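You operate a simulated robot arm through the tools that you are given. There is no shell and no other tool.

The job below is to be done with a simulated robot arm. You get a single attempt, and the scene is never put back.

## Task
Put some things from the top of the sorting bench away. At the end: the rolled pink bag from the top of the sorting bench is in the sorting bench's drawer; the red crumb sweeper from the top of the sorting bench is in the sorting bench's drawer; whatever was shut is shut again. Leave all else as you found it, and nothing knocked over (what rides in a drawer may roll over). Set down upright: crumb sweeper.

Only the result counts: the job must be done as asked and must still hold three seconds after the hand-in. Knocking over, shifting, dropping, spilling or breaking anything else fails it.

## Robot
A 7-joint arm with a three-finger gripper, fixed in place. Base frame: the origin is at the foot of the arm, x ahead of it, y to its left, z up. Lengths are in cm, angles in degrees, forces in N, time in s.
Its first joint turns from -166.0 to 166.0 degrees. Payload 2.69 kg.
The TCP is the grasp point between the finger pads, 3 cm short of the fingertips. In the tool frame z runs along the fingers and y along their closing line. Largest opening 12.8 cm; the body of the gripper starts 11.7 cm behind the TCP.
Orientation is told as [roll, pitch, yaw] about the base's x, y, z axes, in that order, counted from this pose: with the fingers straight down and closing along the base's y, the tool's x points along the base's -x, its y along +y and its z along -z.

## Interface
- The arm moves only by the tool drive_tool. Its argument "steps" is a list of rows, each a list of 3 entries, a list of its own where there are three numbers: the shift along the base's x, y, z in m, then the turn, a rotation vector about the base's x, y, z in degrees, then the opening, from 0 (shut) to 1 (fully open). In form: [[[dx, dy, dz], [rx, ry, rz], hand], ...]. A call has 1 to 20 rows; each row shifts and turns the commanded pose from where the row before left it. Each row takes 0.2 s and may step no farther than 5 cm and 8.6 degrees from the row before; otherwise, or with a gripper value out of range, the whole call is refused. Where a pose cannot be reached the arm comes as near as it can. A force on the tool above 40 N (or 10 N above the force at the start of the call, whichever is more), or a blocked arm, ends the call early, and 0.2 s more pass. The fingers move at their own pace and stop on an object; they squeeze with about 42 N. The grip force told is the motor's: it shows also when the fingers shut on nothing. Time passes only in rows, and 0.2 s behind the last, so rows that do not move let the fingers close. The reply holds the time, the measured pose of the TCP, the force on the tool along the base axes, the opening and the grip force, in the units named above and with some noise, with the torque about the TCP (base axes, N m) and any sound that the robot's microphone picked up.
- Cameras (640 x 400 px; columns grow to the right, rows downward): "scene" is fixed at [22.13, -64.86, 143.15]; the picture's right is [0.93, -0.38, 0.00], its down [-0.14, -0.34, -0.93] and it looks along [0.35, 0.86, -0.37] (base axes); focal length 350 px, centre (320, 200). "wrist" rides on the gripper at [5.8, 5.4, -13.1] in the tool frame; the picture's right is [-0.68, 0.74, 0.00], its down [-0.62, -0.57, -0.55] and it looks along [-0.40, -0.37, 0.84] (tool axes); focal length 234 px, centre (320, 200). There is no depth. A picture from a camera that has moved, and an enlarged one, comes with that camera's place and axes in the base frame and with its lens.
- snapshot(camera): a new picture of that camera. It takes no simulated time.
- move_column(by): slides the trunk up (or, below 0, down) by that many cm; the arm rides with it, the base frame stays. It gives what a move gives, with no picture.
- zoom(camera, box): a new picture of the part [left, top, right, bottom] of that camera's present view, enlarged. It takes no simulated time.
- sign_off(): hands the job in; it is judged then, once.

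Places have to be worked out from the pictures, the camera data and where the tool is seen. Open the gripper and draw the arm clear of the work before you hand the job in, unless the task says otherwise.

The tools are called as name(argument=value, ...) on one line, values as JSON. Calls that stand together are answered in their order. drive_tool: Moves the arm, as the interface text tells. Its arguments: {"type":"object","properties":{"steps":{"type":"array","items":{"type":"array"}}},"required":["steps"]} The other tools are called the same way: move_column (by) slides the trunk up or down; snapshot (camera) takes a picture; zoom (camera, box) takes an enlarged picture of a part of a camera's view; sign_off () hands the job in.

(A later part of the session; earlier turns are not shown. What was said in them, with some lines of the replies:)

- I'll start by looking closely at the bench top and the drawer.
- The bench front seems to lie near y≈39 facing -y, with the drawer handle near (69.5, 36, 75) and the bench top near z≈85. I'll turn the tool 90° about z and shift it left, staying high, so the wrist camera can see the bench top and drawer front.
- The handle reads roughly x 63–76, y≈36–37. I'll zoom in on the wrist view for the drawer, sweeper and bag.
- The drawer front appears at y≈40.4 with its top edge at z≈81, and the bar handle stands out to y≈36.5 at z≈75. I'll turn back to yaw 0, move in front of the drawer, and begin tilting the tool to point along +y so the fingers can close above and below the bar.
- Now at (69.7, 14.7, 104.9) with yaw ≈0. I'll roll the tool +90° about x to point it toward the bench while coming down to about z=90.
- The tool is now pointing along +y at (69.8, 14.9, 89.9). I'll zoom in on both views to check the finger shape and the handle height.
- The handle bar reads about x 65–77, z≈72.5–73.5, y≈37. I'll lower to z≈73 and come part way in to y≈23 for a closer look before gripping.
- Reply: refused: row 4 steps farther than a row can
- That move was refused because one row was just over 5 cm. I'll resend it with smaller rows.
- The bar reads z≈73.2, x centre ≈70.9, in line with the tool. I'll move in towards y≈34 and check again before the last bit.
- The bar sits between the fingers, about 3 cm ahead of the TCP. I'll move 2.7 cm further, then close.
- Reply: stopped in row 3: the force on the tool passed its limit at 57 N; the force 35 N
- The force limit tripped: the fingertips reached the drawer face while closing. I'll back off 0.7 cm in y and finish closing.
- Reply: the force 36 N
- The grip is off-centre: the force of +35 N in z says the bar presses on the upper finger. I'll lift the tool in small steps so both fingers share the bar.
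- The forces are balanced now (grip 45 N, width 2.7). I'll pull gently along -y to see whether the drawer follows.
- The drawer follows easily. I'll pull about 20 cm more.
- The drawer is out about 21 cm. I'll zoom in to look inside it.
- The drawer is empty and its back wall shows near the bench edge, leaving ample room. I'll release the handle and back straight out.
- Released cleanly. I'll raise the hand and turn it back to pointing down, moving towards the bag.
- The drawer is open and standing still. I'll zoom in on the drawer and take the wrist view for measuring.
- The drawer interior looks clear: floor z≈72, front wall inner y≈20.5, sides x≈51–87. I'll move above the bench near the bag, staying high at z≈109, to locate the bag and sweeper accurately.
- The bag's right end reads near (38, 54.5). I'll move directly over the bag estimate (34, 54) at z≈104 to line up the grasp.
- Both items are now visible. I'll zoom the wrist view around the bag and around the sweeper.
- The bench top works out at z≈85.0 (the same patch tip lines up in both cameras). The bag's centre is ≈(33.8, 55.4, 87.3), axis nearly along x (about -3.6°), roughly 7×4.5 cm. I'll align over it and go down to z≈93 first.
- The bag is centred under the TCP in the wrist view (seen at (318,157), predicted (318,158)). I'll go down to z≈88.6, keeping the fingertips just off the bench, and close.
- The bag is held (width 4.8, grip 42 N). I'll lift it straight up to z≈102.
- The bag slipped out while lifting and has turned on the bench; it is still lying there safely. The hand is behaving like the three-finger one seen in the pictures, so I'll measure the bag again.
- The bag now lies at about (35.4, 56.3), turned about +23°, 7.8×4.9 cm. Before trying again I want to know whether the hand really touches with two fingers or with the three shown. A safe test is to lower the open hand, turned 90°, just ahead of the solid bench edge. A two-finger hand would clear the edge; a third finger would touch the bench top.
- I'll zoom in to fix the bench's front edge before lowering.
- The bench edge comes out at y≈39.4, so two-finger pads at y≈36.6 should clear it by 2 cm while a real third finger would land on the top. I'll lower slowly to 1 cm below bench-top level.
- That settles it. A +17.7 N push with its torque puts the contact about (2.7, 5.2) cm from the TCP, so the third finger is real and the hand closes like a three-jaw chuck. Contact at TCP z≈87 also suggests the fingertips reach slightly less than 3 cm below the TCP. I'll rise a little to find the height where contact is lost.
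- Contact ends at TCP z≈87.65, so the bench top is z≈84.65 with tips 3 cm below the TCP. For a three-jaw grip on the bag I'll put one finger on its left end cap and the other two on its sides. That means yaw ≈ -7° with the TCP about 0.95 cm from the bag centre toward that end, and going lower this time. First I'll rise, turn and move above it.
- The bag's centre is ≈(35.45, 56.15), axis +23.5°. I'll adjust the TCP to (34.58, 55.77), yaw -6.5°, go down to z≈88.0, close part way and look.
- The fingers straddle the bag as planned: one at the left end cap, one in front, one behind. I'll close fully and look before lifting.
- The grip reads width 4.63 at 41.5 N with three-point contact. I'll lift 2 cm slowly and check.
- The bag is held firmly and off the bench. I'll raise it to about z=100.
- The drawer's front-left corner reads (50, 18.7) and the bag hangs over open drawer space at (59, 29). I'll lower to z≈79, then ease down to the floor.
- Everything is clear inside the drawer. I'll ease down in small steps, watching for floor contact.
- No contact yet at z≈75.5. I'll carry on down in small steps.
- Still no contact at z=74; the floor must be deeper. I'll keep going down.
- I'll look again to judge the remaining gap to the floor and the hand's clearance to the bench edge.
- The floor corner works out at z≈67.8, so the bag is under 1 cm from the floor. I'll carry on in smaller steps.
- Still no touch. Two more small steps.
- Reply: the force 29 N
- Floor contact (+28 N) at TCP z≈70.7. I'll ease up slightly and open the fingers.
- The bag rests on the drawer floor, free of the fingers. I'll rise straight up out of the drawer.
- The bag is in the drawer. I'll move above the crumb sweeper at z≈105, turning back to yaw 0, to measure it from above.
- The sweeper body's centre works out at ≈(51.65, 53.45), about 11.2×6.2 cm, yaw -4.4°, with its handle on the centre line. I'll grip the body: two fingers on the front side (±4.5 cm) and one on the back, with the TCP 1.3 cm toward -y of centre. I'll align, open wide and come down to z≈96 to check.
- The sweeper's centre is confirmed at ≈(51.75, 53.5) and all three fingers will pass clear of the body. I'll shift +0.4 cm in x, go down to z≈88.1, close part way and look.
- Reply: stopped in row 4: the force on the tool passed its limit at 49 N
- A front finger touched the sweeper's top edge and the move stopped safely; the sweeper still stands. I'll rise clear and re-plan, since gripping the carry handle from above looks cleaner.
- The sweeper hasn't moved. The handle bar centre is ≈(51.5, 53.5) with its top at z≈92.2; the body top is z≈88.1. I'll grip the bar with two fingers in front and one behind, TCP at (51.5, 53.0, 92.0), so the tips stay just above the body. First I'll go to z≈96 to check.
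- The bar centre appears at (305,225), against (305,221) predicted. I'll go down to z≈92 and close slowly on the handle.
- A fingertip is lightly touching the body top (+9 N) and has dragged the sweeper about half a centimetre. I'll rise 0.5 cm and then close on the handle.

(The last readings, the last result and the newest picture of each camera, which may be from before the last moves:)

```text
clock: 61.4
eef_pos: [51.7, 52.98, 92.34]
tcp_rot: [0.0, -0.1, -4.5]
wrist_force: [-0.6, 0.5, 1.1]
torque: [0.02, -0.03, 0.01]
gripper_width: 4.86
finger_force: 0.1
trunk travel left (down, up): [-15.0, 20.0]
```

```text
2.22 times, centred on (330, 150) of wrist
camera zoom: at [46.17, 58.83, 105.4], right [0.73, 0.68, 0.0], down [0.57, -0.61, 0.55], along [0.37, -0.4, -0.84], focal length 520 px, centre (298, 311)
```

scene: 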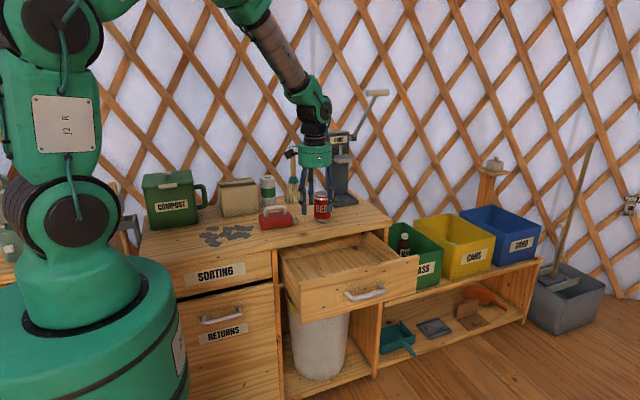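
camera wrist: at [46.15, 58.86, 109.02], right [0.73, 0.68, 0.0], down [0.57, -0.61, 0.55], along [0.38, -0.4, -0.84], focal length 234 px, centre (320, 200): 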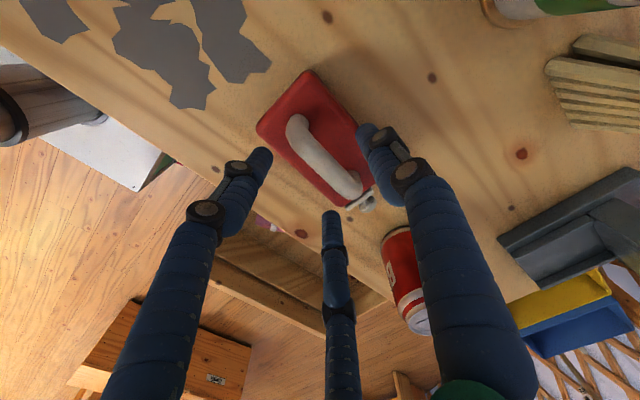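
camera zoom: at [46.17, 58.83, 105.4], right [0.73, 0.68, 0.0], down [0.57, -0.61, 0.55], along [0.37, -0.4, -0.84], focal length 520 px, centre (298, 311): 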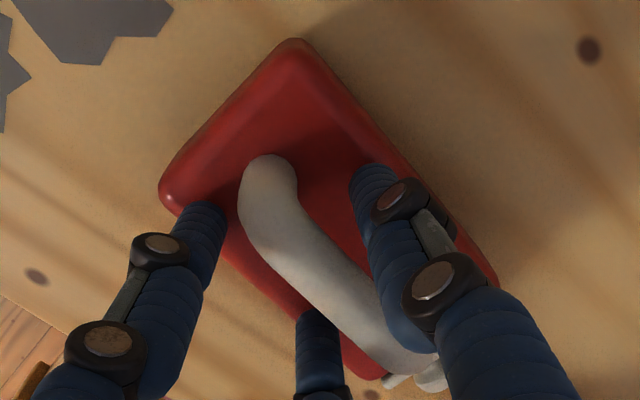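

Free of contact now. The sweeper has shifted slightly: body centre ≈(52.5, 54.1), yaw about -3°. I'll re-centre the TCP over the handle and close.

drive_tool(steps=[[[0.006, 0.006, 0], [0, 0, 1], 0.38], [[0, 0, 0], [0, 0, 0], 0.3], [[0, 0, 0], [0, 0, 0], 0.25], [[0, 0, 0], [0, 0, 0], 0.25]])

zoom(camera="wrist", box=[230, 60, 430, 240])

zoom(camera="scene", box=[240, 160, 330, 235])

```text
clock: 62.4
eef_pos: [52.22, 53.5, 92.45]
tcp_rot: [-0.1, 0.0, -3.6]
wrist_force: [-0.2, -0.3, -0.1]
torque: [-0.01, -0.02, 0.02]
gripper_width: 3.22
finger_force: 0.0
trunk travel left (down, up): [-15.0, 20.0]
```

```text
2.22 times, centred on (330, 150) of wrist
camera zoom: at [46.68, 59.31, 105.44], right [0.72, 0.69, 0.0], down [0.58, -0.6, 0.55], along [0.38, -0.39, -0.84], focal length 520 px, centre (298, 311)
```

zoom: 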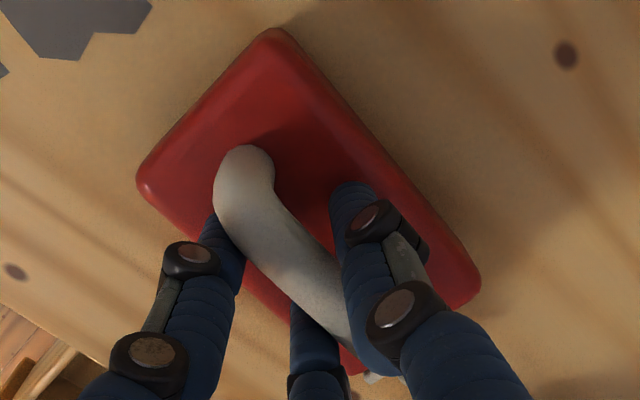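

```text
5.33 times, centred on (285, 198) of scene
camera zoom: at [22.13, -64.86, 143.15], right [0.93, -0.38, 0.0], down [-0.14, -0.34, -0.93], along [0.35, 0.86, -0.37], focal length 1866 px, centre (507, 213)
```

zoom: 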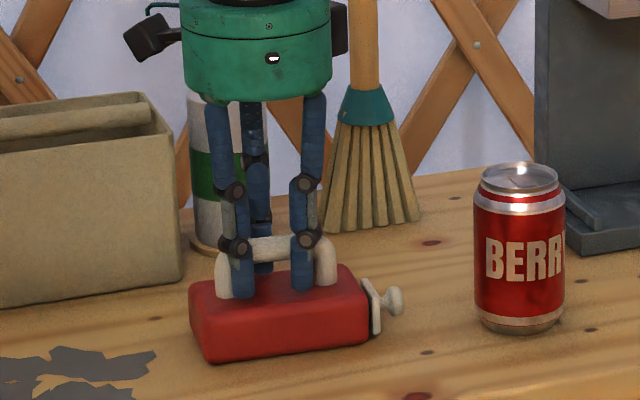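

The fingers sit neatly around the bar with no contact at width 3.2. I'll close fully.

drive_tool(steps=[[[0, 0, 0], [0, 0, 0], 0.2], [[0, 0, 0], [0, 0, 0], 0.15], [[0, 0, 0], [0, 0, 0], 0.1], [[0, 0, 0], [0, 0, 0], 0.05], [[0, 0, 0], [0, 0, 0], 0.0], [[0, 0, 0], [0, 0, 0], 0.0], [[0, 0, 0], [0, 0, 0], 0.0]])

zoom(camera="wrist", box=[230, 60, 430, 240])

zoom(camera="scene", box=[240, 160, 330, 235])

```text
clock: 64.0
eef_pos: [52.34, 53.53, 92.54]
tcp_rot: [0.0, -0.1, -3.5]
wrist_force: [0.0, 0.0, -0.3]
torque: [0.03, 0.0, 0.03]
gripper_width: 2.63
finger_force: 41.9
trunk travel left (down, up): [-15.0, 20.0]
```

```text
2.22 times, centred on (330, 150) of wrist
camera zoom: at [46.69, 59.31, 105.43], right [0.72, 0.69, 0.0], down [0.58, -0.6, 0.55], along [0.38, -0.39, -0.84], focal length 520 px, centre (298, 311)
```

zoom: 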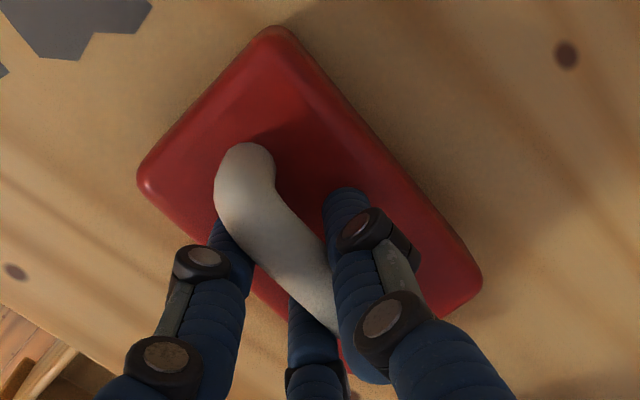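

```text
5.33 times, centred on (285, 198) of scene
camera zoom: at [22.13, -64.86, 143.15], right [0.93, -0.38, 0.0], down [-0.14, -0.34, -0.93], along [0.35, 0.86, -0.37], focal length 1866 px, centre (507, 213)
```

zoom: 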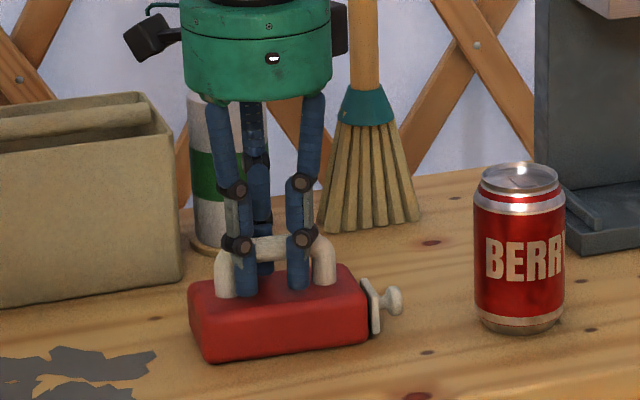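

The handle is gripped (width 2.6, 42 N) with forces near zero. I'll lift 2 cm slowly and check that it hangs level.

drive_tool(steps=[[[0, 0, 0.004], [0, 0, 0], 0.0], [[0, 0, 0.005], [0, 0, 0], 0.0], [[0, 0, 0.006], [0, 0, 0], 0.0], [[0, 0, 0.006], [0, 0, 0], 0.0], [[0, 0, 0], [0, 0, 0], 0.0]])

zoom(camera="scene", box=[240, 160, 330, 235])

zoom(camera="wrist", box=[230, 60, 430, 240])

```text
clock: 65.2
eef_pos: [52.34, 53.71, 94.6]
tcp_rot: [0.1, -0.1, -3.4]
wrist_force: [-0.3, 0.1, -2.2]
torque: [0.0, 0.01, -0.02]
gripper_width: 2.65
finger_force: 42.1
trunk travel left (down, up): [-15.0, 20.0]
```

```text
5.33 times, centred on (285, 198) of scene
camera zoom: at [22.13, -64.86, 143.15], right [0.93, -0.38, 0.0], down [-0.14, -0.34, -0.93], along [0.35, 0.86, -0.37], focal length 1866 px, centre (507, 213)
```

zoom: 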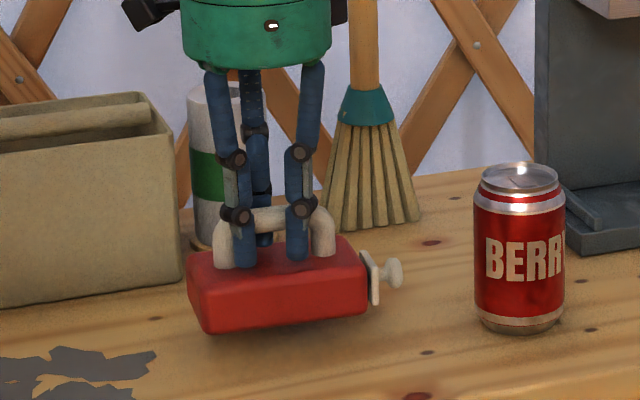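

```text
2.22 times, centred on (330, 150) of wrist
camera zoom: at [46.75, 59.43, 107.6], right [0.72, 0.69, 0.0], down [0.58, -0.6, 0.55], along [0.38, -0.39, -0.84], focal length 520 px, centre (298, 311)
```

zoom: 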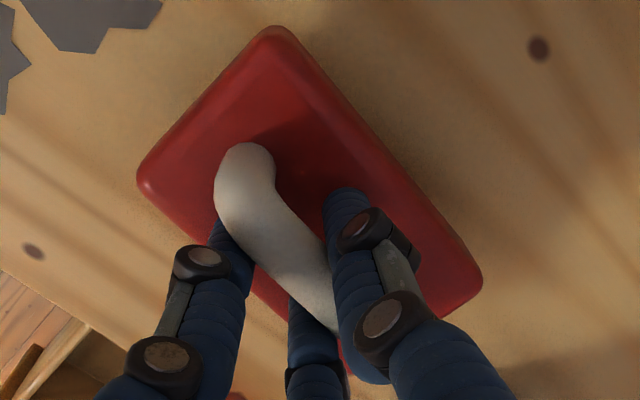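

The sweeper is off the bench, level and steady. I'll raise it to z≈98, then move towards -y first (away from the can) and then +x over the drawer's right part.

drive_tool(steps=[[[0, 0, 0.01], [0, 0, 0], 0.0], [[0, 0, 0.015], [0, 0, 0], 0.0], [[0, -0.005, 0.01], [0, 0, 0], 0.0], [[0, -0.015, 0], [0, 0, 0], 0.0], [[0, -0.02, 0], [0, 0, 0], 0.0], [[0, -0.025, 0], [0, 0, 0], 0.0], [[0, -0.025, 0], [0, 0, 0], 0.0], [[0, -0.025, 0], [0, 0, 0], 0.0], [[0, -0.025, 0], [0, 0, 0], 0.0], [[0, -0.025, 0], [0, 0, 0], 0.0], [[0, -0.025, 0], [0, 0, 0], 0.0], [[0, -0.025, 0], [0, 0, 0], 0.0], [[0, -0.015, 0], [0, 0, 0], 0.0], [[0, -0.01, 0], [0, 0, 0], 0.0]])

drive_tool(steps=[[[0.01, 0, 0], [0, 0, 0], 0.0], [[0.02, 0, 0], [0, 0, 0], 0.0], [[0.025, 0, 0], [0, 0, 0], 0.0], [[0.025, 0, 0], [0, 0, 0], 0.0], [[0.025, 0, 0], [0, 0, 0], 0.0], [[0.025, 0, 0], [0, 0, 0], 0.0], [[0.025, 0, 0], [0, 0, 0], 0.0], [[0.025, 0, 0], [0, 0, 0], 0.0], [[0.025, 0, 0], [0, 0, 0], 0.0], [[0.015, 0, 0], [0, 0, 0], 0.0], [[0.008, 0, 0], [0, 0, 0], 0.0]])

snapshot(camera="wrist")

snapshot(camera="scene")

```text
clock: 68.2
eef_pos: [52.07, 29.5, 98.11]
tcp_rot: [0.0, -0.1, -3.5]
wrist_force: [0.2, 0.7, -1.5]
torque: [0.04, 0.02, -0.01]
gripper_width: 2.62
finger_force: 41.7
trunk travel left (down, up): [-15.0, 20.0]
```

```text
clock: 70.6
eef_pos: [75.04, 29.51, 98.03]
tcp_rot: [0.1, -0.1, -3.5]
wrist_force: [0.6, 0.6, -2.6]
torque: [-0.05, 0.02, 0.0]
gripper_width: 2.67
finger_force: 41.8
trunk travel left (down, up): [-15.0, 20.0]
```

```text
taken
camera wrist: at [69.52, 35.36, 111.01], right [0.72, 0.69, 0.0], down [0.58, -0.6, 0.55], along [0.38, -0.39, -0.84], focal length 234 px, centre (320, 200)
```

wrist: 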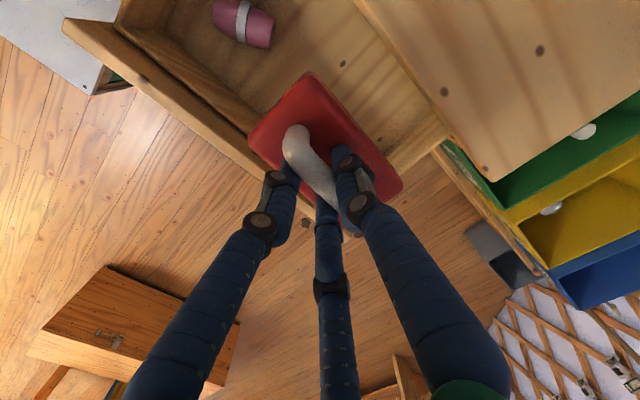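

```text
taken
```

scene: 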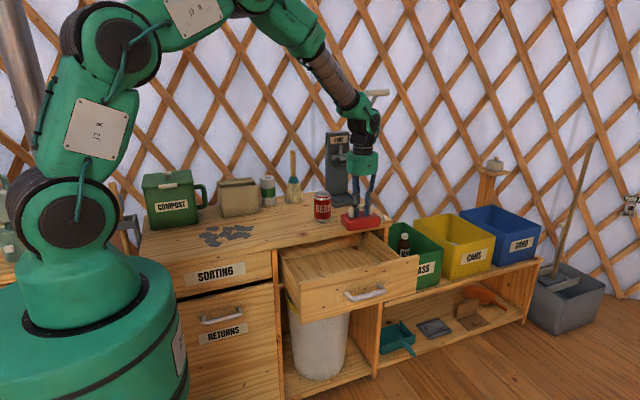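

The drawer's right inner wall reads x≈85.5 and the bag's right end x≈63.5. I'll shift 0.8 cm left for margin and lower to z≈78.

drive_tool(steps=[[[-0.008, 0, -0.01], [0, 0, 0], 0.0], [[0, 0, -0.02], [0, 0, 0], 0.0], [[0, 0, -0.025], [0, 0, 0], 0.0], [[0, 0, -0.025], [0, 0, 0], 0.0], [[0, 0, -0.025], [0, 0, 0], 0.0], [[0, 0, -0.025], [0, 0, 0], 0.0], [[0, 0, -0.025], [0, 0, 0], 0.0], [[0, 0, -0.025], [0, 0, 0], 0.0], [[0, 0, -0.015], [0, 0, 0], 0.0], [[0, 0, -0.005], [0, 0, 0], 0.0]])

snapshot(camera="wrist")

zoom(camera="scene", box=[260, 180, 440, 310])

```text
clock: 72.8
eef_pos: [74.32, 29.67, 78.15]
tcp_rot: [0.1, -0.1, -3.5]
wrist_force: [0.0, 1.2, -1.5]
torque: [-0.04, 0.04, 0.0]
gripper_width: 2.66
finger_force: 42.3
trunk travel left (down, up): [-15.0, 20.0]
```

```text
taken
camera wrist: at [68.69, 35.42, 91.07], right [0.72, 0.69, 0.0], down [0.58, -0.6, 0.55], along [0.38, -0.39, -0.84], focal length 234 px, centre (320, 200)
```

wrist: 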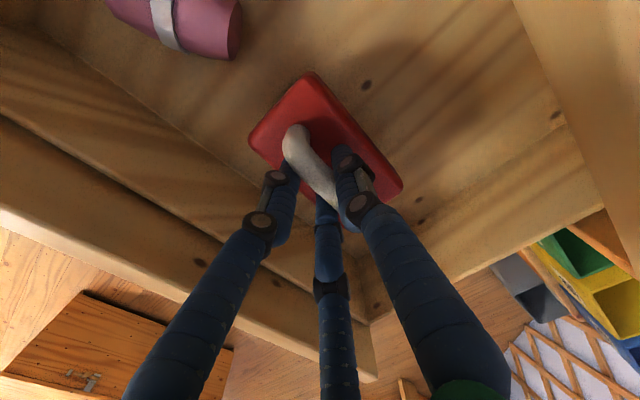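

```text
3.08 times, centred on (350, 245) of scene
camera zoom: at [22.13, -64.86, 143.15], right [0.93, -0.38, 0.0], down [-0.14, -0.34, -0.93], along [0.35, 0.86, -0.37], focal length 1076 px, centre (228, 62)
```

zoom: 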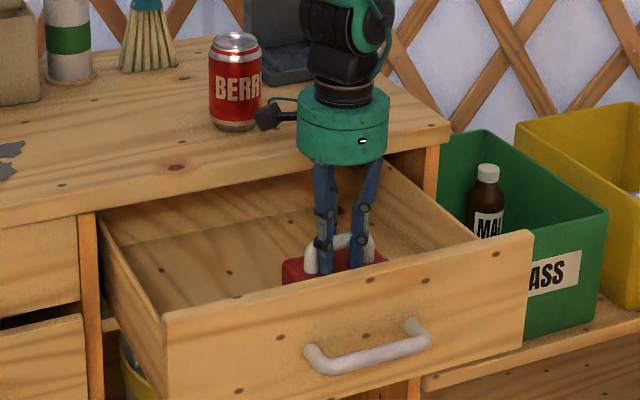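

The sweeper hangs level inside the drawer with room all round. I'll ease down in small steps until it touches the floor, expected near z≈75.1.

drive_tool(steps=[[[0, 0, -0.007], [0, 0, 0], 0.0], [[0, 0, -0.007], [0, 0, 0], 0.0], [[0, 0, -0.006], [0, 0, 0], 0.0]])

drive_tool(steps=[[[0, 0, -0.004], [0, 0, 0], 0.0]])

drive_tool(steps=[[[0, 0, -0.003], [0, 0, 0], 0.0]])

```text
clock: 73.6
eef_pos: [74.21, 29.49, 76.0]
tcp_rot: [-0.1, -0.2, -3.5]
wrist_force: [0.5, -0.1, -1.8]
torque: [0.02, 0.04, 0.01]
gripper_width: 2.64
finger_force: 42.5
trunk travel left (down, up): [-15.0, 20.0]
```

```text
clock: 74.0
eef_pos: [74.25, 29.61, 75.66]
tcp_rot: [0.2, -0.1, -3.5]
wrist_force: [-0.7, 0.9, -1.2]
torque: [-0.01, 0.06, -0.01]
gripper_width: 2.65
finger_force: 41.2
trunk travel left (down, up): [-15.0, 20.0]
```

```text
clock: 74.4
eef_pos: [74.19, 29.57, 75.29]
tcp_rot: [0.2, -0.1, -3.5]
wrist_force: [-0.5, 0.4, -1.4]
torque: [-0.05, 0.04, -0.01]
gripper_width: 2.64
finger_force: 42.4
trunk travel left (down, up): [-15.0, 20.0]
```

Not touching yet at z≈75.3. I'll continue in 2–3 mm steps.

drive_tool(steps=[[[0, 0, -0.002], [0, 0, 0], 0.0]])

drive_tool(steps=[[[0, 0, -0.002], [0, 0, 0], 0.0]])

drive_tool(steps=[[[0, 0, -0.002], [0, 0, 0], 0.0]])

```text
clock: 74.8
eef_pos: [74.32, 29.56, 75.1]
tcp_rot: [0.2, 0.0, -3.5]
wrist_force: [0.2, -0.5, -1.9]
torque: [-0.03, 0.0, -0.01]
gripper_width: 2.65
finger_force: 42.0
trunk travel left (down, up): [-15.0, 20.0]
```

```text
clock: 75.2
eef_pos: [74.33, 29.68, 75.07]
tcp_rot: [0.1, -0.1, -3.5]
wrist_force: [-2.6, 0.5, 4.0]
torque: [0.0, -0.07, -0.06]
gripper_width: 2.64
finger_force: 41.9
trunk travel left (down, up): [-15.0, 20.0]
```

```text
clock: 75.6
eef_pos: [74.3, 29.52, 75.02]
tcp_rot: [0.1, -0.3, -3.4]
wrist_force: [-5.5, -2.4, 23.9]
torque: [0.16, 1.0, 0.03]
gripper_width: 2.64
finger_force: 41.7
trunk travel left (down, up): [-15.0, 20.0]
```

It is on the floor (+24 N, slightly pressed). I'll ease off 2 mm and open the fingers gently.

drive_tool(steps=[[[0, 0, 0.002], [0, 0, 0], 0.0], [[0, 0, 0], [0, 0, 0], 0.15], [[0, 0, 0], [0, 0, 0], 0.22], [[0, 0, 0], [0, 0, 0], 0.3], [[0, 0, 0], [0, 0, 0], 0.38], [[0, 0, 0], [0, 0, 0], 0.42], [[0, 0, 0], [0, 0, 0], 0.42]])

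zoom(camera="wrist", box=[200, 40, 460, 240])

zoom(camera="scene", box=[280, 190, 420, 300])

```text
clock: 77.2
eef_pos: [74.19, 29.68, 74.91]
tcp_rot: [0.0, -0.1, -3.5]
wrist_force: [-0.2, -0.5, 0.1]
torque: [-0.01, -0.04, -0.01]
gripper_width: 5.39
finger_force: 0.0
trunk travel left (down, up): [-15.0, 20.0]
```

```text
2.00 times, centred on (330, 140) of wrist
camera zoom: at [68.64, 35.38, 87.95], right [0.72, 0.69, 0.0], down [0.58, -0.6, 0.55], along [0.38, -0.39, -0.84], focal length 468 px, centre (300, 320)
```

zoom: 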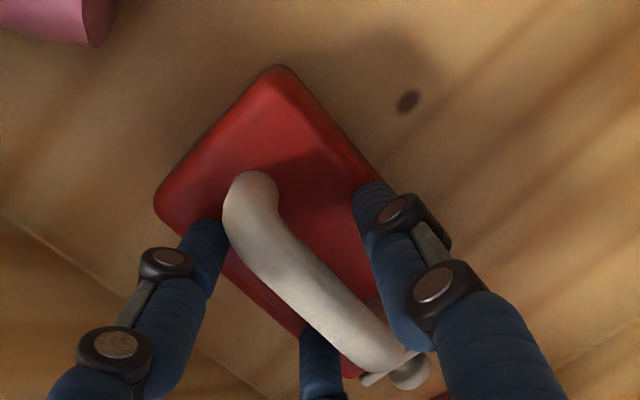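

```text
3.64 times, centred on (350, 245) of scene
camera zoom: at [22.13, -64.86, 143.15], right [0.93, -0.38, 0.0], down [-0.14, -0.34, -0.93], along [0.35, 0.86, -0.37], focal length 1272 px, centre (211, 36)
```

zoom: 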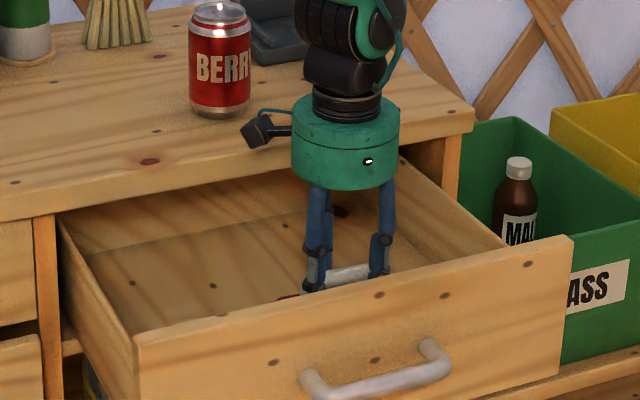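

The sweeper stands free on the drawer floor. I'll rise straight up, slowly at first.

drive_tool(steps=[[[0, 0, 0.01], [0, 0, 0], 0.42], [[0, 0, 0.015], [0, 0, 0], 0.42], [[0, 0, 0.02], [0, 0, 0], 0.42], [[0, 0, 0.03], [0, 0, 0], 0.42], [[0, 0, 0.04], [0, 0, 0], 0.42], [[0, 0, 0.045], [0, 0, 0], 0.42], [[0, 0, 0.045], [0, 0, 0], 0.42], [[0, 0, 0.045], [0, 0, 0], 0.42]])

snapshot(camera="wrist")

snapshot(camera="scene")

```text
clock: 79.0
eef_pos: [74.12, 29.9, 99.97]
tcp_rot: [0.1, -0.1, -3.5]
wrist_force: [-1.2, 0.8, -0.1]
torque: [-0.01, 0.01, -0.01]
gripper_width: 5.38
finger_force: 0.0
trunk travel left (down, up): [-15.0, 20.0]
```

```text
taken
camera wrist: at [68.53, 35.7, 113.02], right [0.72, 0.69, 0.0], down [0.58, -0.6, 0.55], along [0.38, -0.39, -0.84], focal length 234 px, centre (320, 200)
```

wrist: 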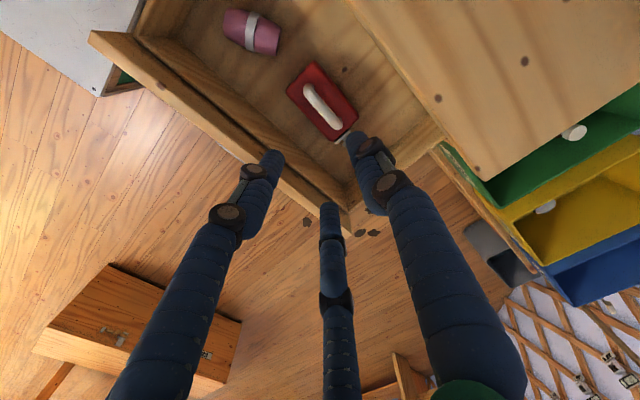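

```text
taken
```

scene: 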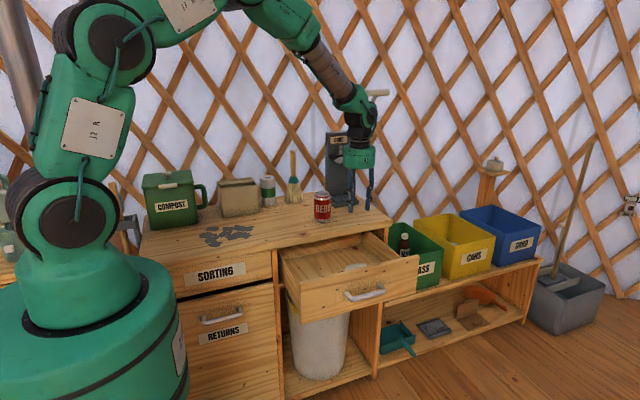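

Both items are in the drawer; the bag lies near x≈60 and the sweeper stands upright near x≈74. Next I'll close the drawer. I'll draw back to y≈0, clear of the drawer front, then turn the tool horizontal again.

drive_tool(steps=[[[-0.005, -0.037, 0], [0, 0, 3.5], 0.3], [[-0.005, -0.037, 0], [0, 0, 0], 0.1], [[-0.005, -0.037, 0], [0, 0, 0], 0.0], [[-0.005, -0.037, 0], [0, 0, 0], 0.0], [[-0.005, -0.037, 0], [0, 0, 0], 0.0], [[-0.005, -0.037, 0], [0, 0, 0], 0.0], [[-0.005, -0.037, 0], [0, 0, 0], 0.0], [[-0.005, -0.037, 0], [0, 0, 0], 0.0]])

drive_tool(steps=[[[0, 0, 0], [8.2, 0, 0], 0.0], [[0, 0, 0], [8.2, 0, 0], 0.0], [[0, 0, 0], [8.2, 0, 0], 0.0], [[0, 0, 0], [8.2, 0, 0], 0.0], [[0, 0, 0], [8.2, 0, 0], 0.0], [[0, 0, 0], [8.2, 0, 0], 0.0], [[0, 0, 0], [8.2, 0, 0], 0.0], [[0, 0, 0], [8.2, 0, 0], 0.0], [[0, 0, 0], [8.2, 0, 0], 0.0], [[0, 0, 0], [8.2, 0, 0], 0.0], [[0, 0, 0], [8, 0, 0], 0.0]])

snapshot(camera="wrist")

snapshot(camera="scene")

```text
clock: 80.8
eef_pos: [70.13, 0.04, 99.93]
tcp_rot: [0.0, -0.1, 0.0]
wrist_force: [-0.1, 0.3, -0.1]
torque: [-0.01, -0.01, 0.03]
gripper_width: 0.22
finger_force: 31.8
trunk travel left (down, up): [-15.0, 20.0]
```

```text
clock: 83.2
eef_pos: [70.08, -0.07, 100.08]
tcp_rot: [90.1, 0.1, 0.0]
wrist_force: [-0.5, -0.2, 0.8]
torque: [-0.08, -0.01, 0.0]
gripper_width: 0.2
finger_force: 31.0
trunk travel left (down, up): [-15.0, 20.0]
```

```text
taken
camera wrist: at [64.29, -13.04, 105.24], right [0.68, 0.0, 0.74], down [0.61, -0.55, -0.57], along [0.41, 0.84, -0.37], focal length 234 px, centre (320, 200)
```

wrist: 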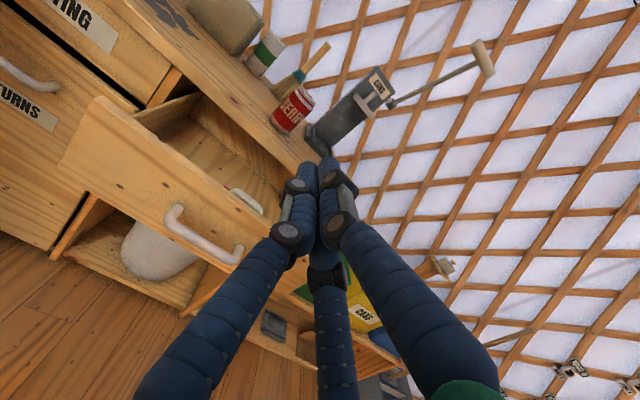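

```text
taken
```

scene: 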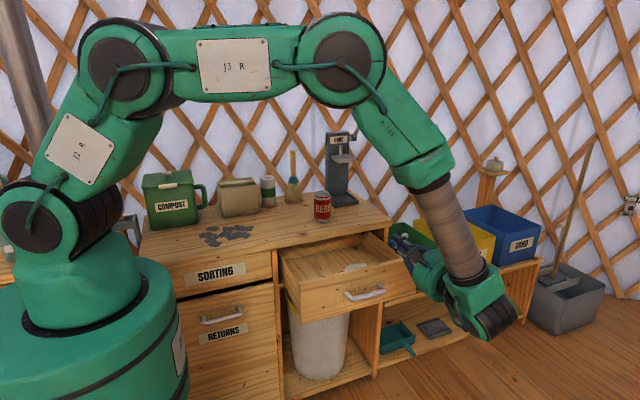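

I'll lower to z≈78.3, between the handle and the panel's top edge, and move forward to just short of the drawer front.

drive_tool(steps=[[[0, 0, -0.036], [0, 0, 0], 0.0], [[0, 0, -0.036], [0, 0, 0], 0.0], [[0, 0, -0.036], [0, 0, 0], 0.0], [[0, 0, -0.036], [0, 0, 0], 0.0], [[0, 0, -0.036], [0, 0, 0], 0.0], [[0, 0, -0.038], [0, 0, 0], 0.0], [[0, 0.03, 0], [0, 0, 0], 0.0], [[0, 0.03, 0], [0, 0, 0], 0.0], [[0, 0.03, 0], [0, 0, 0], 0.0], [[0, 0.02, 0], [0, 0, 0], 0.0]])

snapshot(camera="wrist")

zoom(camera="scene", box=[270, 200, 430, 320])

```text
clock: 85.4
eef_pos: [70.3, 11.0, 78.1]
tcp_rot: [90.1, 0.1, -0.1]
wrist_force: [-0.7, 0.2, 0.4]
torque: [0.01, 0.02, -0.03]
gripper_width: 0.21
finger_force: 31.1
trunk travel left (down, up): [-15.0, 20.0]
```

```text
taken
camera wrist: at [64.34, -2.0, 83.31], right [0.68, 0.0, 0.74], down [0.61, -0.55, -0.57], along [0.41, 0.84, -0.37], focal length 234 px, centre (320, 200)
```

wrist: 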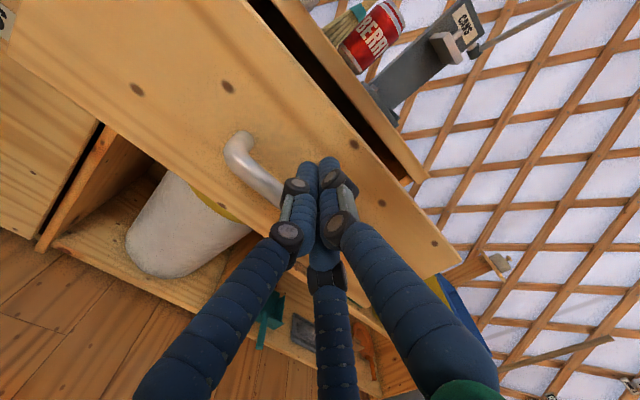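

```text
3.33 times, centred on (350, 260) of scene
camera zoom: at [22.13, -64.86, 143.15], right [0.93, -0.38, 0.0], down [-0.14, -0.34, -0.93], along [0.35, 0.86, -0.37], focal length 1166 px, centre (220, 0)
```

zoom: 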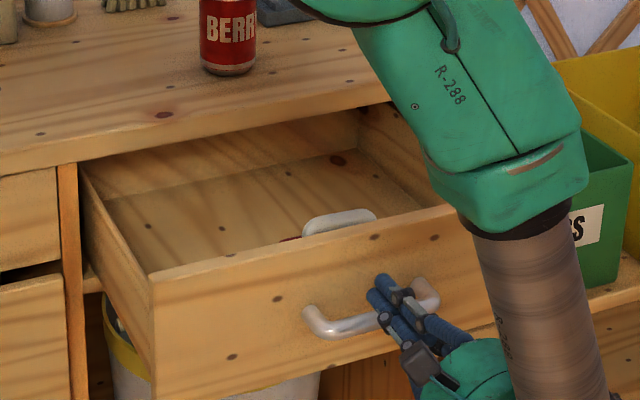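

The closed fingertips are just above the handle, about 4.5 cm from the panel. I'll push forward slowly and check the contact.

drive_tool(steps=[[[0, 0.015, 0], [0, 0, 0], 0.0], [[0, 0.015, 0], [0, 0, 0], 0.0], [[0, 0.01, 0], [0, 0, 0], 0.0], [[0, 0.005, 0], [0, 0, 0], 0.0], [[0, 0.005, 0], [0, 0, 0], 0.0], [[0, 0.005, 0], [0, 0, 0], 0.0], [[0, 0.005, 0], [0, 0, 0], 0.0]])

zoom(camera="scene", box=[270, 200, 430, 320])

```text
clock: 87.0
eef_pos: [70.33, 16.96, 78.12]
tcp_rot: [90.1, 0.1, -0.1]
wrist_force: [0.2, 0.0, -0.6]
torque: [-0.04, 0.0, 0.01]
gripper_width: 0.21
finger_force: 30.9
trunk travel left (down, up): [-15.0, 20.0]
```

```text
3.33 times, centred on (350, 260) of scene
camera zoom: at [22.13, -64.86, 143.15], right [0.93, -0.38, 0.0], down [-0.14, -0.34, -0.93], along [0.35, 0.86, -0.37], focal length 1166 px, centre (220, 0)
```

zoom: 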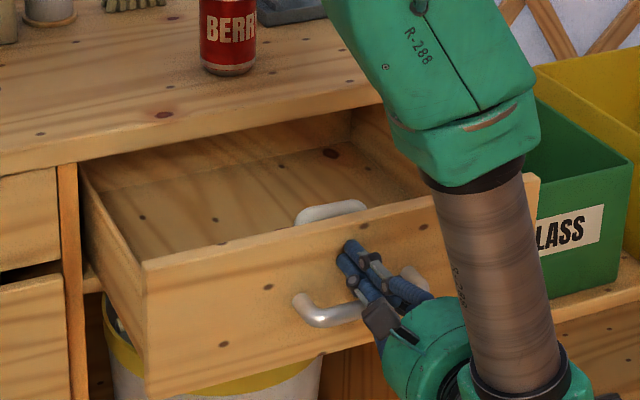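

The drawer is moving in with very little force. I'll continue at about 5 cm/s for 15 cm.

drive_tool(steps=[[[0, 0.006, 0], [0, 0, 0], 0.0], [[0, 0.008, 0], [0, 0, 0], 0.0], [[0, 0.01, 0], [0, 0, 0], 0.0], [[0, 0.01, 0], [0, 0, 0], 0.0], [[0, 0.01, 0], [0, 0, 0], 0.0], [[0, 0.01, 0], [0, 0, 0], 0.0], [[0, 0.01, 0], [0, 0, 0], 0.0], [[0, 0.01, 0], [0, 0, 0], 0.0], [[0, 0.01, 0], [0, 0, 0], 0.0], [[0, 0.01, 0], [0, 0, 0], 0.0], [[0, 0.01, 0], [0, 0, 0], 0.0], [[0, 0.01, 0], [0, 0, 0], 0.0], [[0, 0.01, 0], [0, 0, 0], 0.0], [[0, 0.008, 0], [0, 0, 0], 0.0], [[0, 0.006, 0], [0, 0, 0], 0.0]])

snapshot(camera="scene")

snapshot(camera="wrist")

```text
clock: 90.2
eef_pos: [70.33, 30.81, 78.3]
tcp_rot: [90.0, 0.1, -0.2]
wrist_force: [0.3, 0.6, 0.1]
torque: [-0.01, -0.01, 0.01]
gripper_width: 0.21
finger_force: 30.9
trunk travel left (down, up): [-15.0, 20.0]
```

```text
taken
```

scene: 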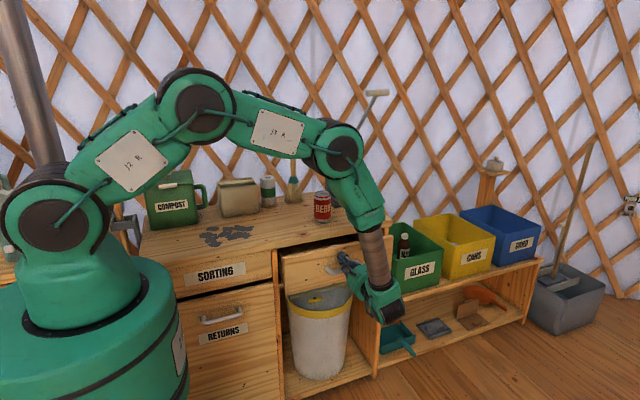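

```text
taken
camera wrist: at [64.37, 17.82, 83.49], right [0.68, 0.0, 0.74], down [0.61, -0.55, -0.57], along [0.4, 0.84, -0.37], focal length 234 px, centre (320, 200)
```

wrist: 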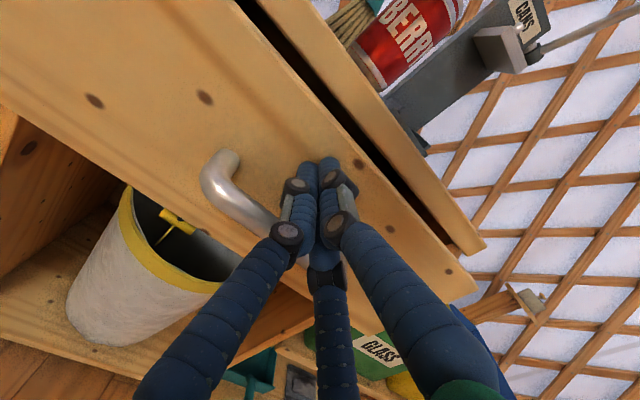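

About 5 cm are left. I'll push on in 5 mm rows until it seats.

drive_tool(steps=[[[0, 0.005, 0], [0, 0, 0], 0.0], [[0, 0.005, 0], [0, 0, 0], 0.0], [[0, 0.005, 0], [0, 0, 0], 0.0], [[0, 0.005, 0], [0, 0, 0], 0.0], [[0, 0.005, 0], [0, 0, 0], 0.0], [[0, 0.005, 0], [0, 0, 0], 0.0], [[0, 0.005, 0], [0, 0, 0], 0.0], [[0, 0.005, 0], [0, 0, 0], 0.0]])

zoom(camera="scene", box=[260, 210, 400, 300])

```text
clock: 92.0
eef_pos: [70.15, 34.82, 78.14]
tcp_rot: [90.0, 0.2, 0.0]
wrist_force: [-0.2, 0.3, 0.0]
torque: [-0.03, 0.03, -0.01]
gripper_width: 0.21
finger_force: 31.6
trunk travel left (down, up): [-15.0, 20.0]
```

```text
4.44 times, centred on (330, 255) of scene
camera zoom: at [22.13, -64.86, 143.15], right [0.93, -0.38, 0.0], down [-0.14, -0.34, -0.93], along [0.35, 0.86, -0.37], focal length 1555 px, centre (276, -44)
```

zoom: 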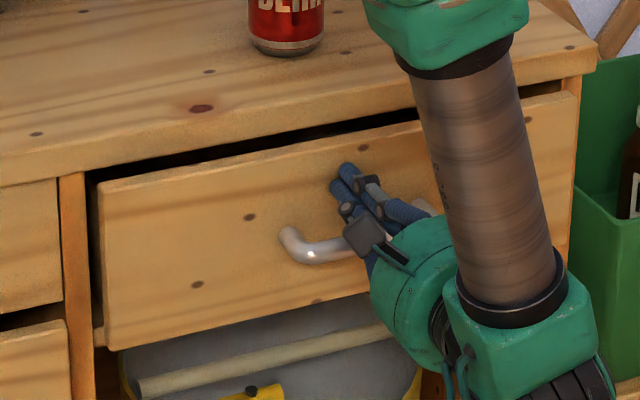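

The panel's corner is still a few pixels short of its original place, so about 1 cm is left. I'll push on in 3 mm rows.

drive_tool(steps=[[[0, 0.003, 0], [0, 0, 0], 0.0], [[0, 0.003, 0], [0, 0, 0], 0.0]])

drive_tool(steps=[[[0, 0.002, 0], [0, 0, 0], 0.0], [[0, 0.002, 0], [0, 0, 0], 0.0]])

zoom(camera="scene", box=[260, 210, 400, 300])

```text
clock: 92.6
eef_pos: [70.14, 35.41, 78.17]
tcp_rot: [90.1, 0.1, 0.0]
wrist_force: [-0.6, -2.2, -1.1]
torque: [-0.07, 0.0, 0.12]
gripper_width: 0.2
finger_force: 31.6
trunk travel left (down, up): [-15.0, 20.0]
```

```text
clock: 93.2
eef_pos: [70.28, 35.84, 78.25]
tcp_rot: [90.1, 0.1, -0.1]
wrist_force: [0.0, -2.0, 1.4]
torque: [-0.01, -0.01, 0.02]
gripper_width: 0.22
finger_force: 31.8
trunk travel left (down, up): [-15.0, 20.0]
```

```text
4.44 times, centred on (330, 255) of scene
camera zoom: at [22.13, -64.86, 143.15], right [0.93, -0.38, 0.0], down [-0.14, -0.34, -0.93], along [0.35, 0.86, -0.37], focal length 1555 px, centre (276, -44)
```

zoom: 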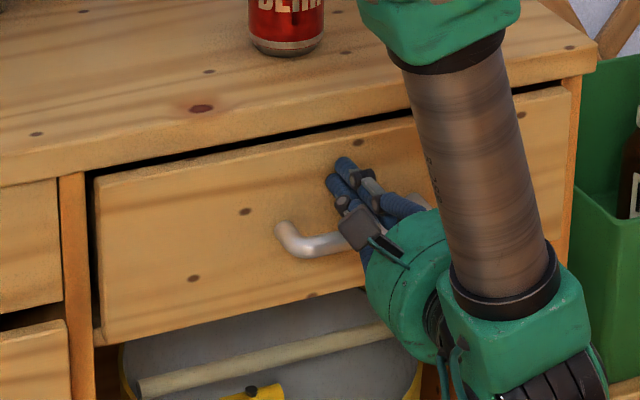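

Almost there: the knots are about 2 pixels from their original positions. I'll push a little more until it seats.

drive_tool(steps=[[[0, 0.002, 0], [0, 0, 0], 0.0], [[0, 0.002, 0], [0, 0, 0], 0.0]])

drive_tool(steps=[[[0, 0.002, 0], [0, 0, 0], 0.0], [[0, 0.001, 0], [0, 0, 0], 0.0]])

zoom(camera="scene", box=[260, 210, 400, 300])

```text
clock: 93.8
eef_pos: [70.23, 36.11, 78.15]
tcp_rot: [90.0, 0.1, -0.1]
wrist_force: [1.0, -2.5, 1.9]
torque: [-0.02, -0.05, 0.07]
gripper_width: 0.19
finger_force: 31.1
trunk travel left (down, up): [-15.0, 20.0]
```

```text
clock: 94.4
eef_pos: [70.32, 36.18, 78.22]
tcp_rot: [90.1, 0.1, -0.2]
wrist_force: [-2.6, -12.1, 3.7]
torque: [0.0, -0.05, 0.25]
gripper_width: 0.21
finger_force: 31.1
trunk travel left (down, up): [-15.0, 20.0]
stopped in row 2: the force on the tool passed its limit at 43 N (the readings are from after the stop); the commanded pose is now the measured one
```

```text
4.44 times, centred on (330, 255) of scene
camera zoom: at [22.13, -64.86, 143.15], right [0.93, -0.38, 0.0], down [-0.14, -0.34, -0.93], along [0.35, 0.86, -0.37], focal length 1555 px, centre (276, -44)
```

zoom: 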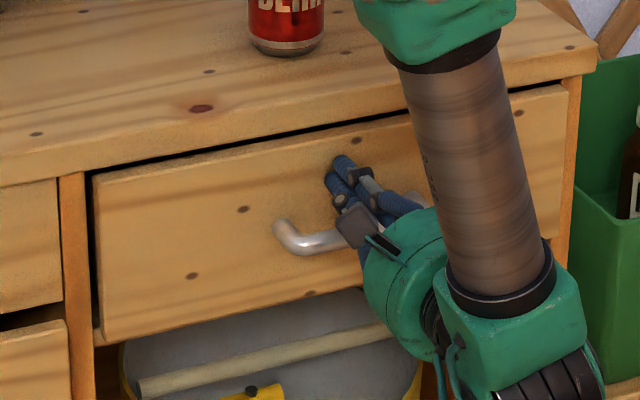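

The drawer has hit its stop (43 N) and the knots at (243,209) and (192,275) match the first picture exactly, so it is shut. I'll back straight out.

drive_tool(steps=[[[0, -0.005, 0], [0, 0, 0], 0.0], [[0, -0.01, 0], [0, 0, 0], 0.0], [[0, -0.03, 0], [0, 0, 0], 0.0], [[0, -0.04, 0], [0, 0, 0], 0.0], [[0, -0.045, 0], [0, 0, 0], 0.0], [[0, -0.045, 0], [0, 0, 0], 0.1], [[0, -0.045, 0], [0, 0, 0], 0.3], [[0, -0.045, 0], [0, 0, 0], 0.5]])

snapshot(camera="scene")

```text
clock: 96.2
eef_pos: [70.05, 9.8, 77.98]
tcp_rot: [90.0, 0.3, -0.3]
wrist_force: [0.9, 0.5, 0.2]
torque: [0.0, -0.02, 0.03]
gripper_width: 6.43
finger_force: 0.0
trunk travel left (down, up): [-15.0, 20.0]
```

```text
taken
```

scene: 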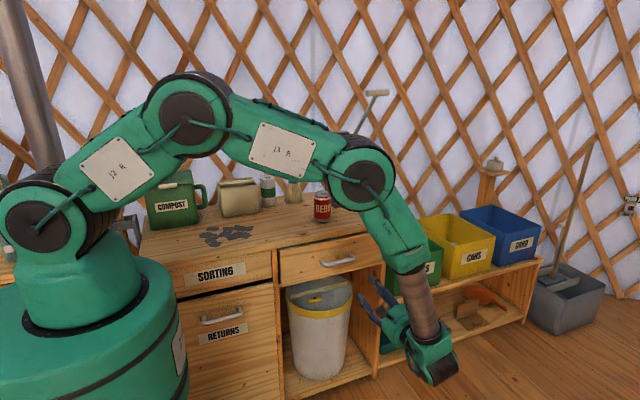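

The drawer stays shut. I'll raise the arm, turn the tool down again and clear the work area.

drive_tool(steps=[[[0, -0.03, 0.03], [0, 0, 0], 0.5], [[0, -0.03, 0.03], [0, 0, 0], 0.5], [[0, 0, 0.03], [-8.2, 0, 0], 0.5], [[0, 0, 0.03], [-8.2, 0, 0], 0.5], [[0, 0, 0.03], [-8.2, 0, 0], 0.5], [[0, 0, 0.03], [-8.2, 0, 0], 0.5], [[0, 0, 0.03], [-8.2, 0, 0], 0.5], [[0, 0, 0.03], [-8.2, 0, 0], 0.5], [[0, 0, 0.03], [-8.2, 0, 0], 0.5], [[0, 0, 0.03], [-8.2, 0, 0], 0.5], [[0, 0, 0.03], [-8.2, 0, 0], 0.5], [[0, 0, 0.03], [-8.2, 0, 0], 0.5], [[0, 0, 0], [-8, 0, 0], 0.5]])

snapshot(camera="scene")

zoom(camera="scene", box=[130, 140, 400, 300])

zoom(camera="scene", box=[260, 210, 400, 300])

```text
clock: 99.0
eef_pos: [70.26, 3.77, 114.14]
tcp_rot: [0.0, -0.3, -0.1]
wrist_force: [0.0, 0.8, 0.9]
torque: [-0.01, -0.03, -0.01]
gripper_width: 6.38
finger_force: 0.1
trunk travel left (down, up): [-15.0, 20.0]
```

```text
taken
```

scene: 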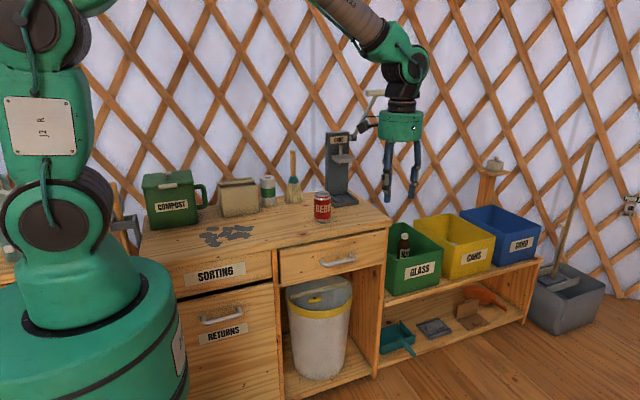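

```text
2.37 times, centred on (265, 220) of scene
camera zoom: at [22.13, -64.86, 143.15], right [0.93, -0.38, 0.0], down [-0.14, -0.34, -0.93], along [0.35, 0.86, -0.37], focal length 829 px, centre (450, 153)
```

zoom: 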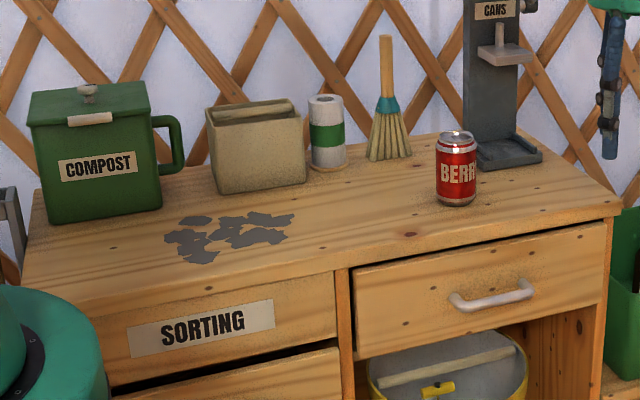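

```text
4.44 times, centred on (330, 255) of scene
camera zoom: at [22.13, -64.86, 143.15], right [0.93, -0.38, 0.0], down [-0.14, -0.34, -0.93], along [0.35, 0.86, -0.37], focal length 1555 px, centre (276, -44)
```

zoom: 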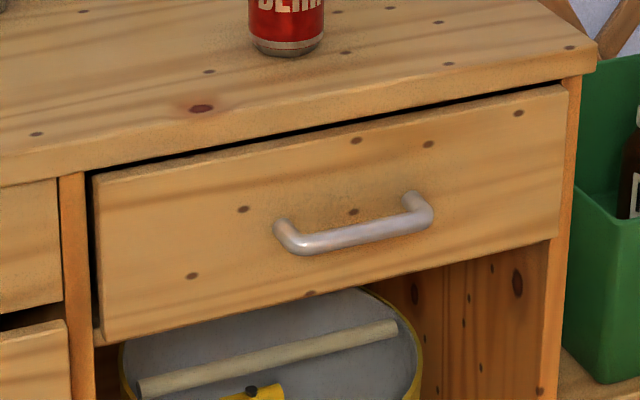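

The drawer is shut exactly as at the start and the other bench items match the first picture. Both items are inside, and the arm is clear with the hand open, so I'm handing the job in.

sign_off()

```text
The job is handed in.
```

The rolled pink bag and the red crumb sweeper are now in the sorting bench's drawer, and the drawer is shut again. I set the sweeper upright on the drawer floor. I couldn't see inside once the drawer was closed, but I pushed it in slowly.

- **Bag:** my first grip slipped and it turned on the bench top, but it stayed lying there. The second grip held.
- **Sweeper:** the fingers touched it twice while I lined up the grip, and the second time moved it about half a centimetre. It stayed standing.
- **Everything else:** the other bench items and the drawer front match the first picture. The "Returns" front, which was slightly open at the start, is as I found it.

The hand is open and the arm is clear of the bench. I handed the job in, but no verdict came back.
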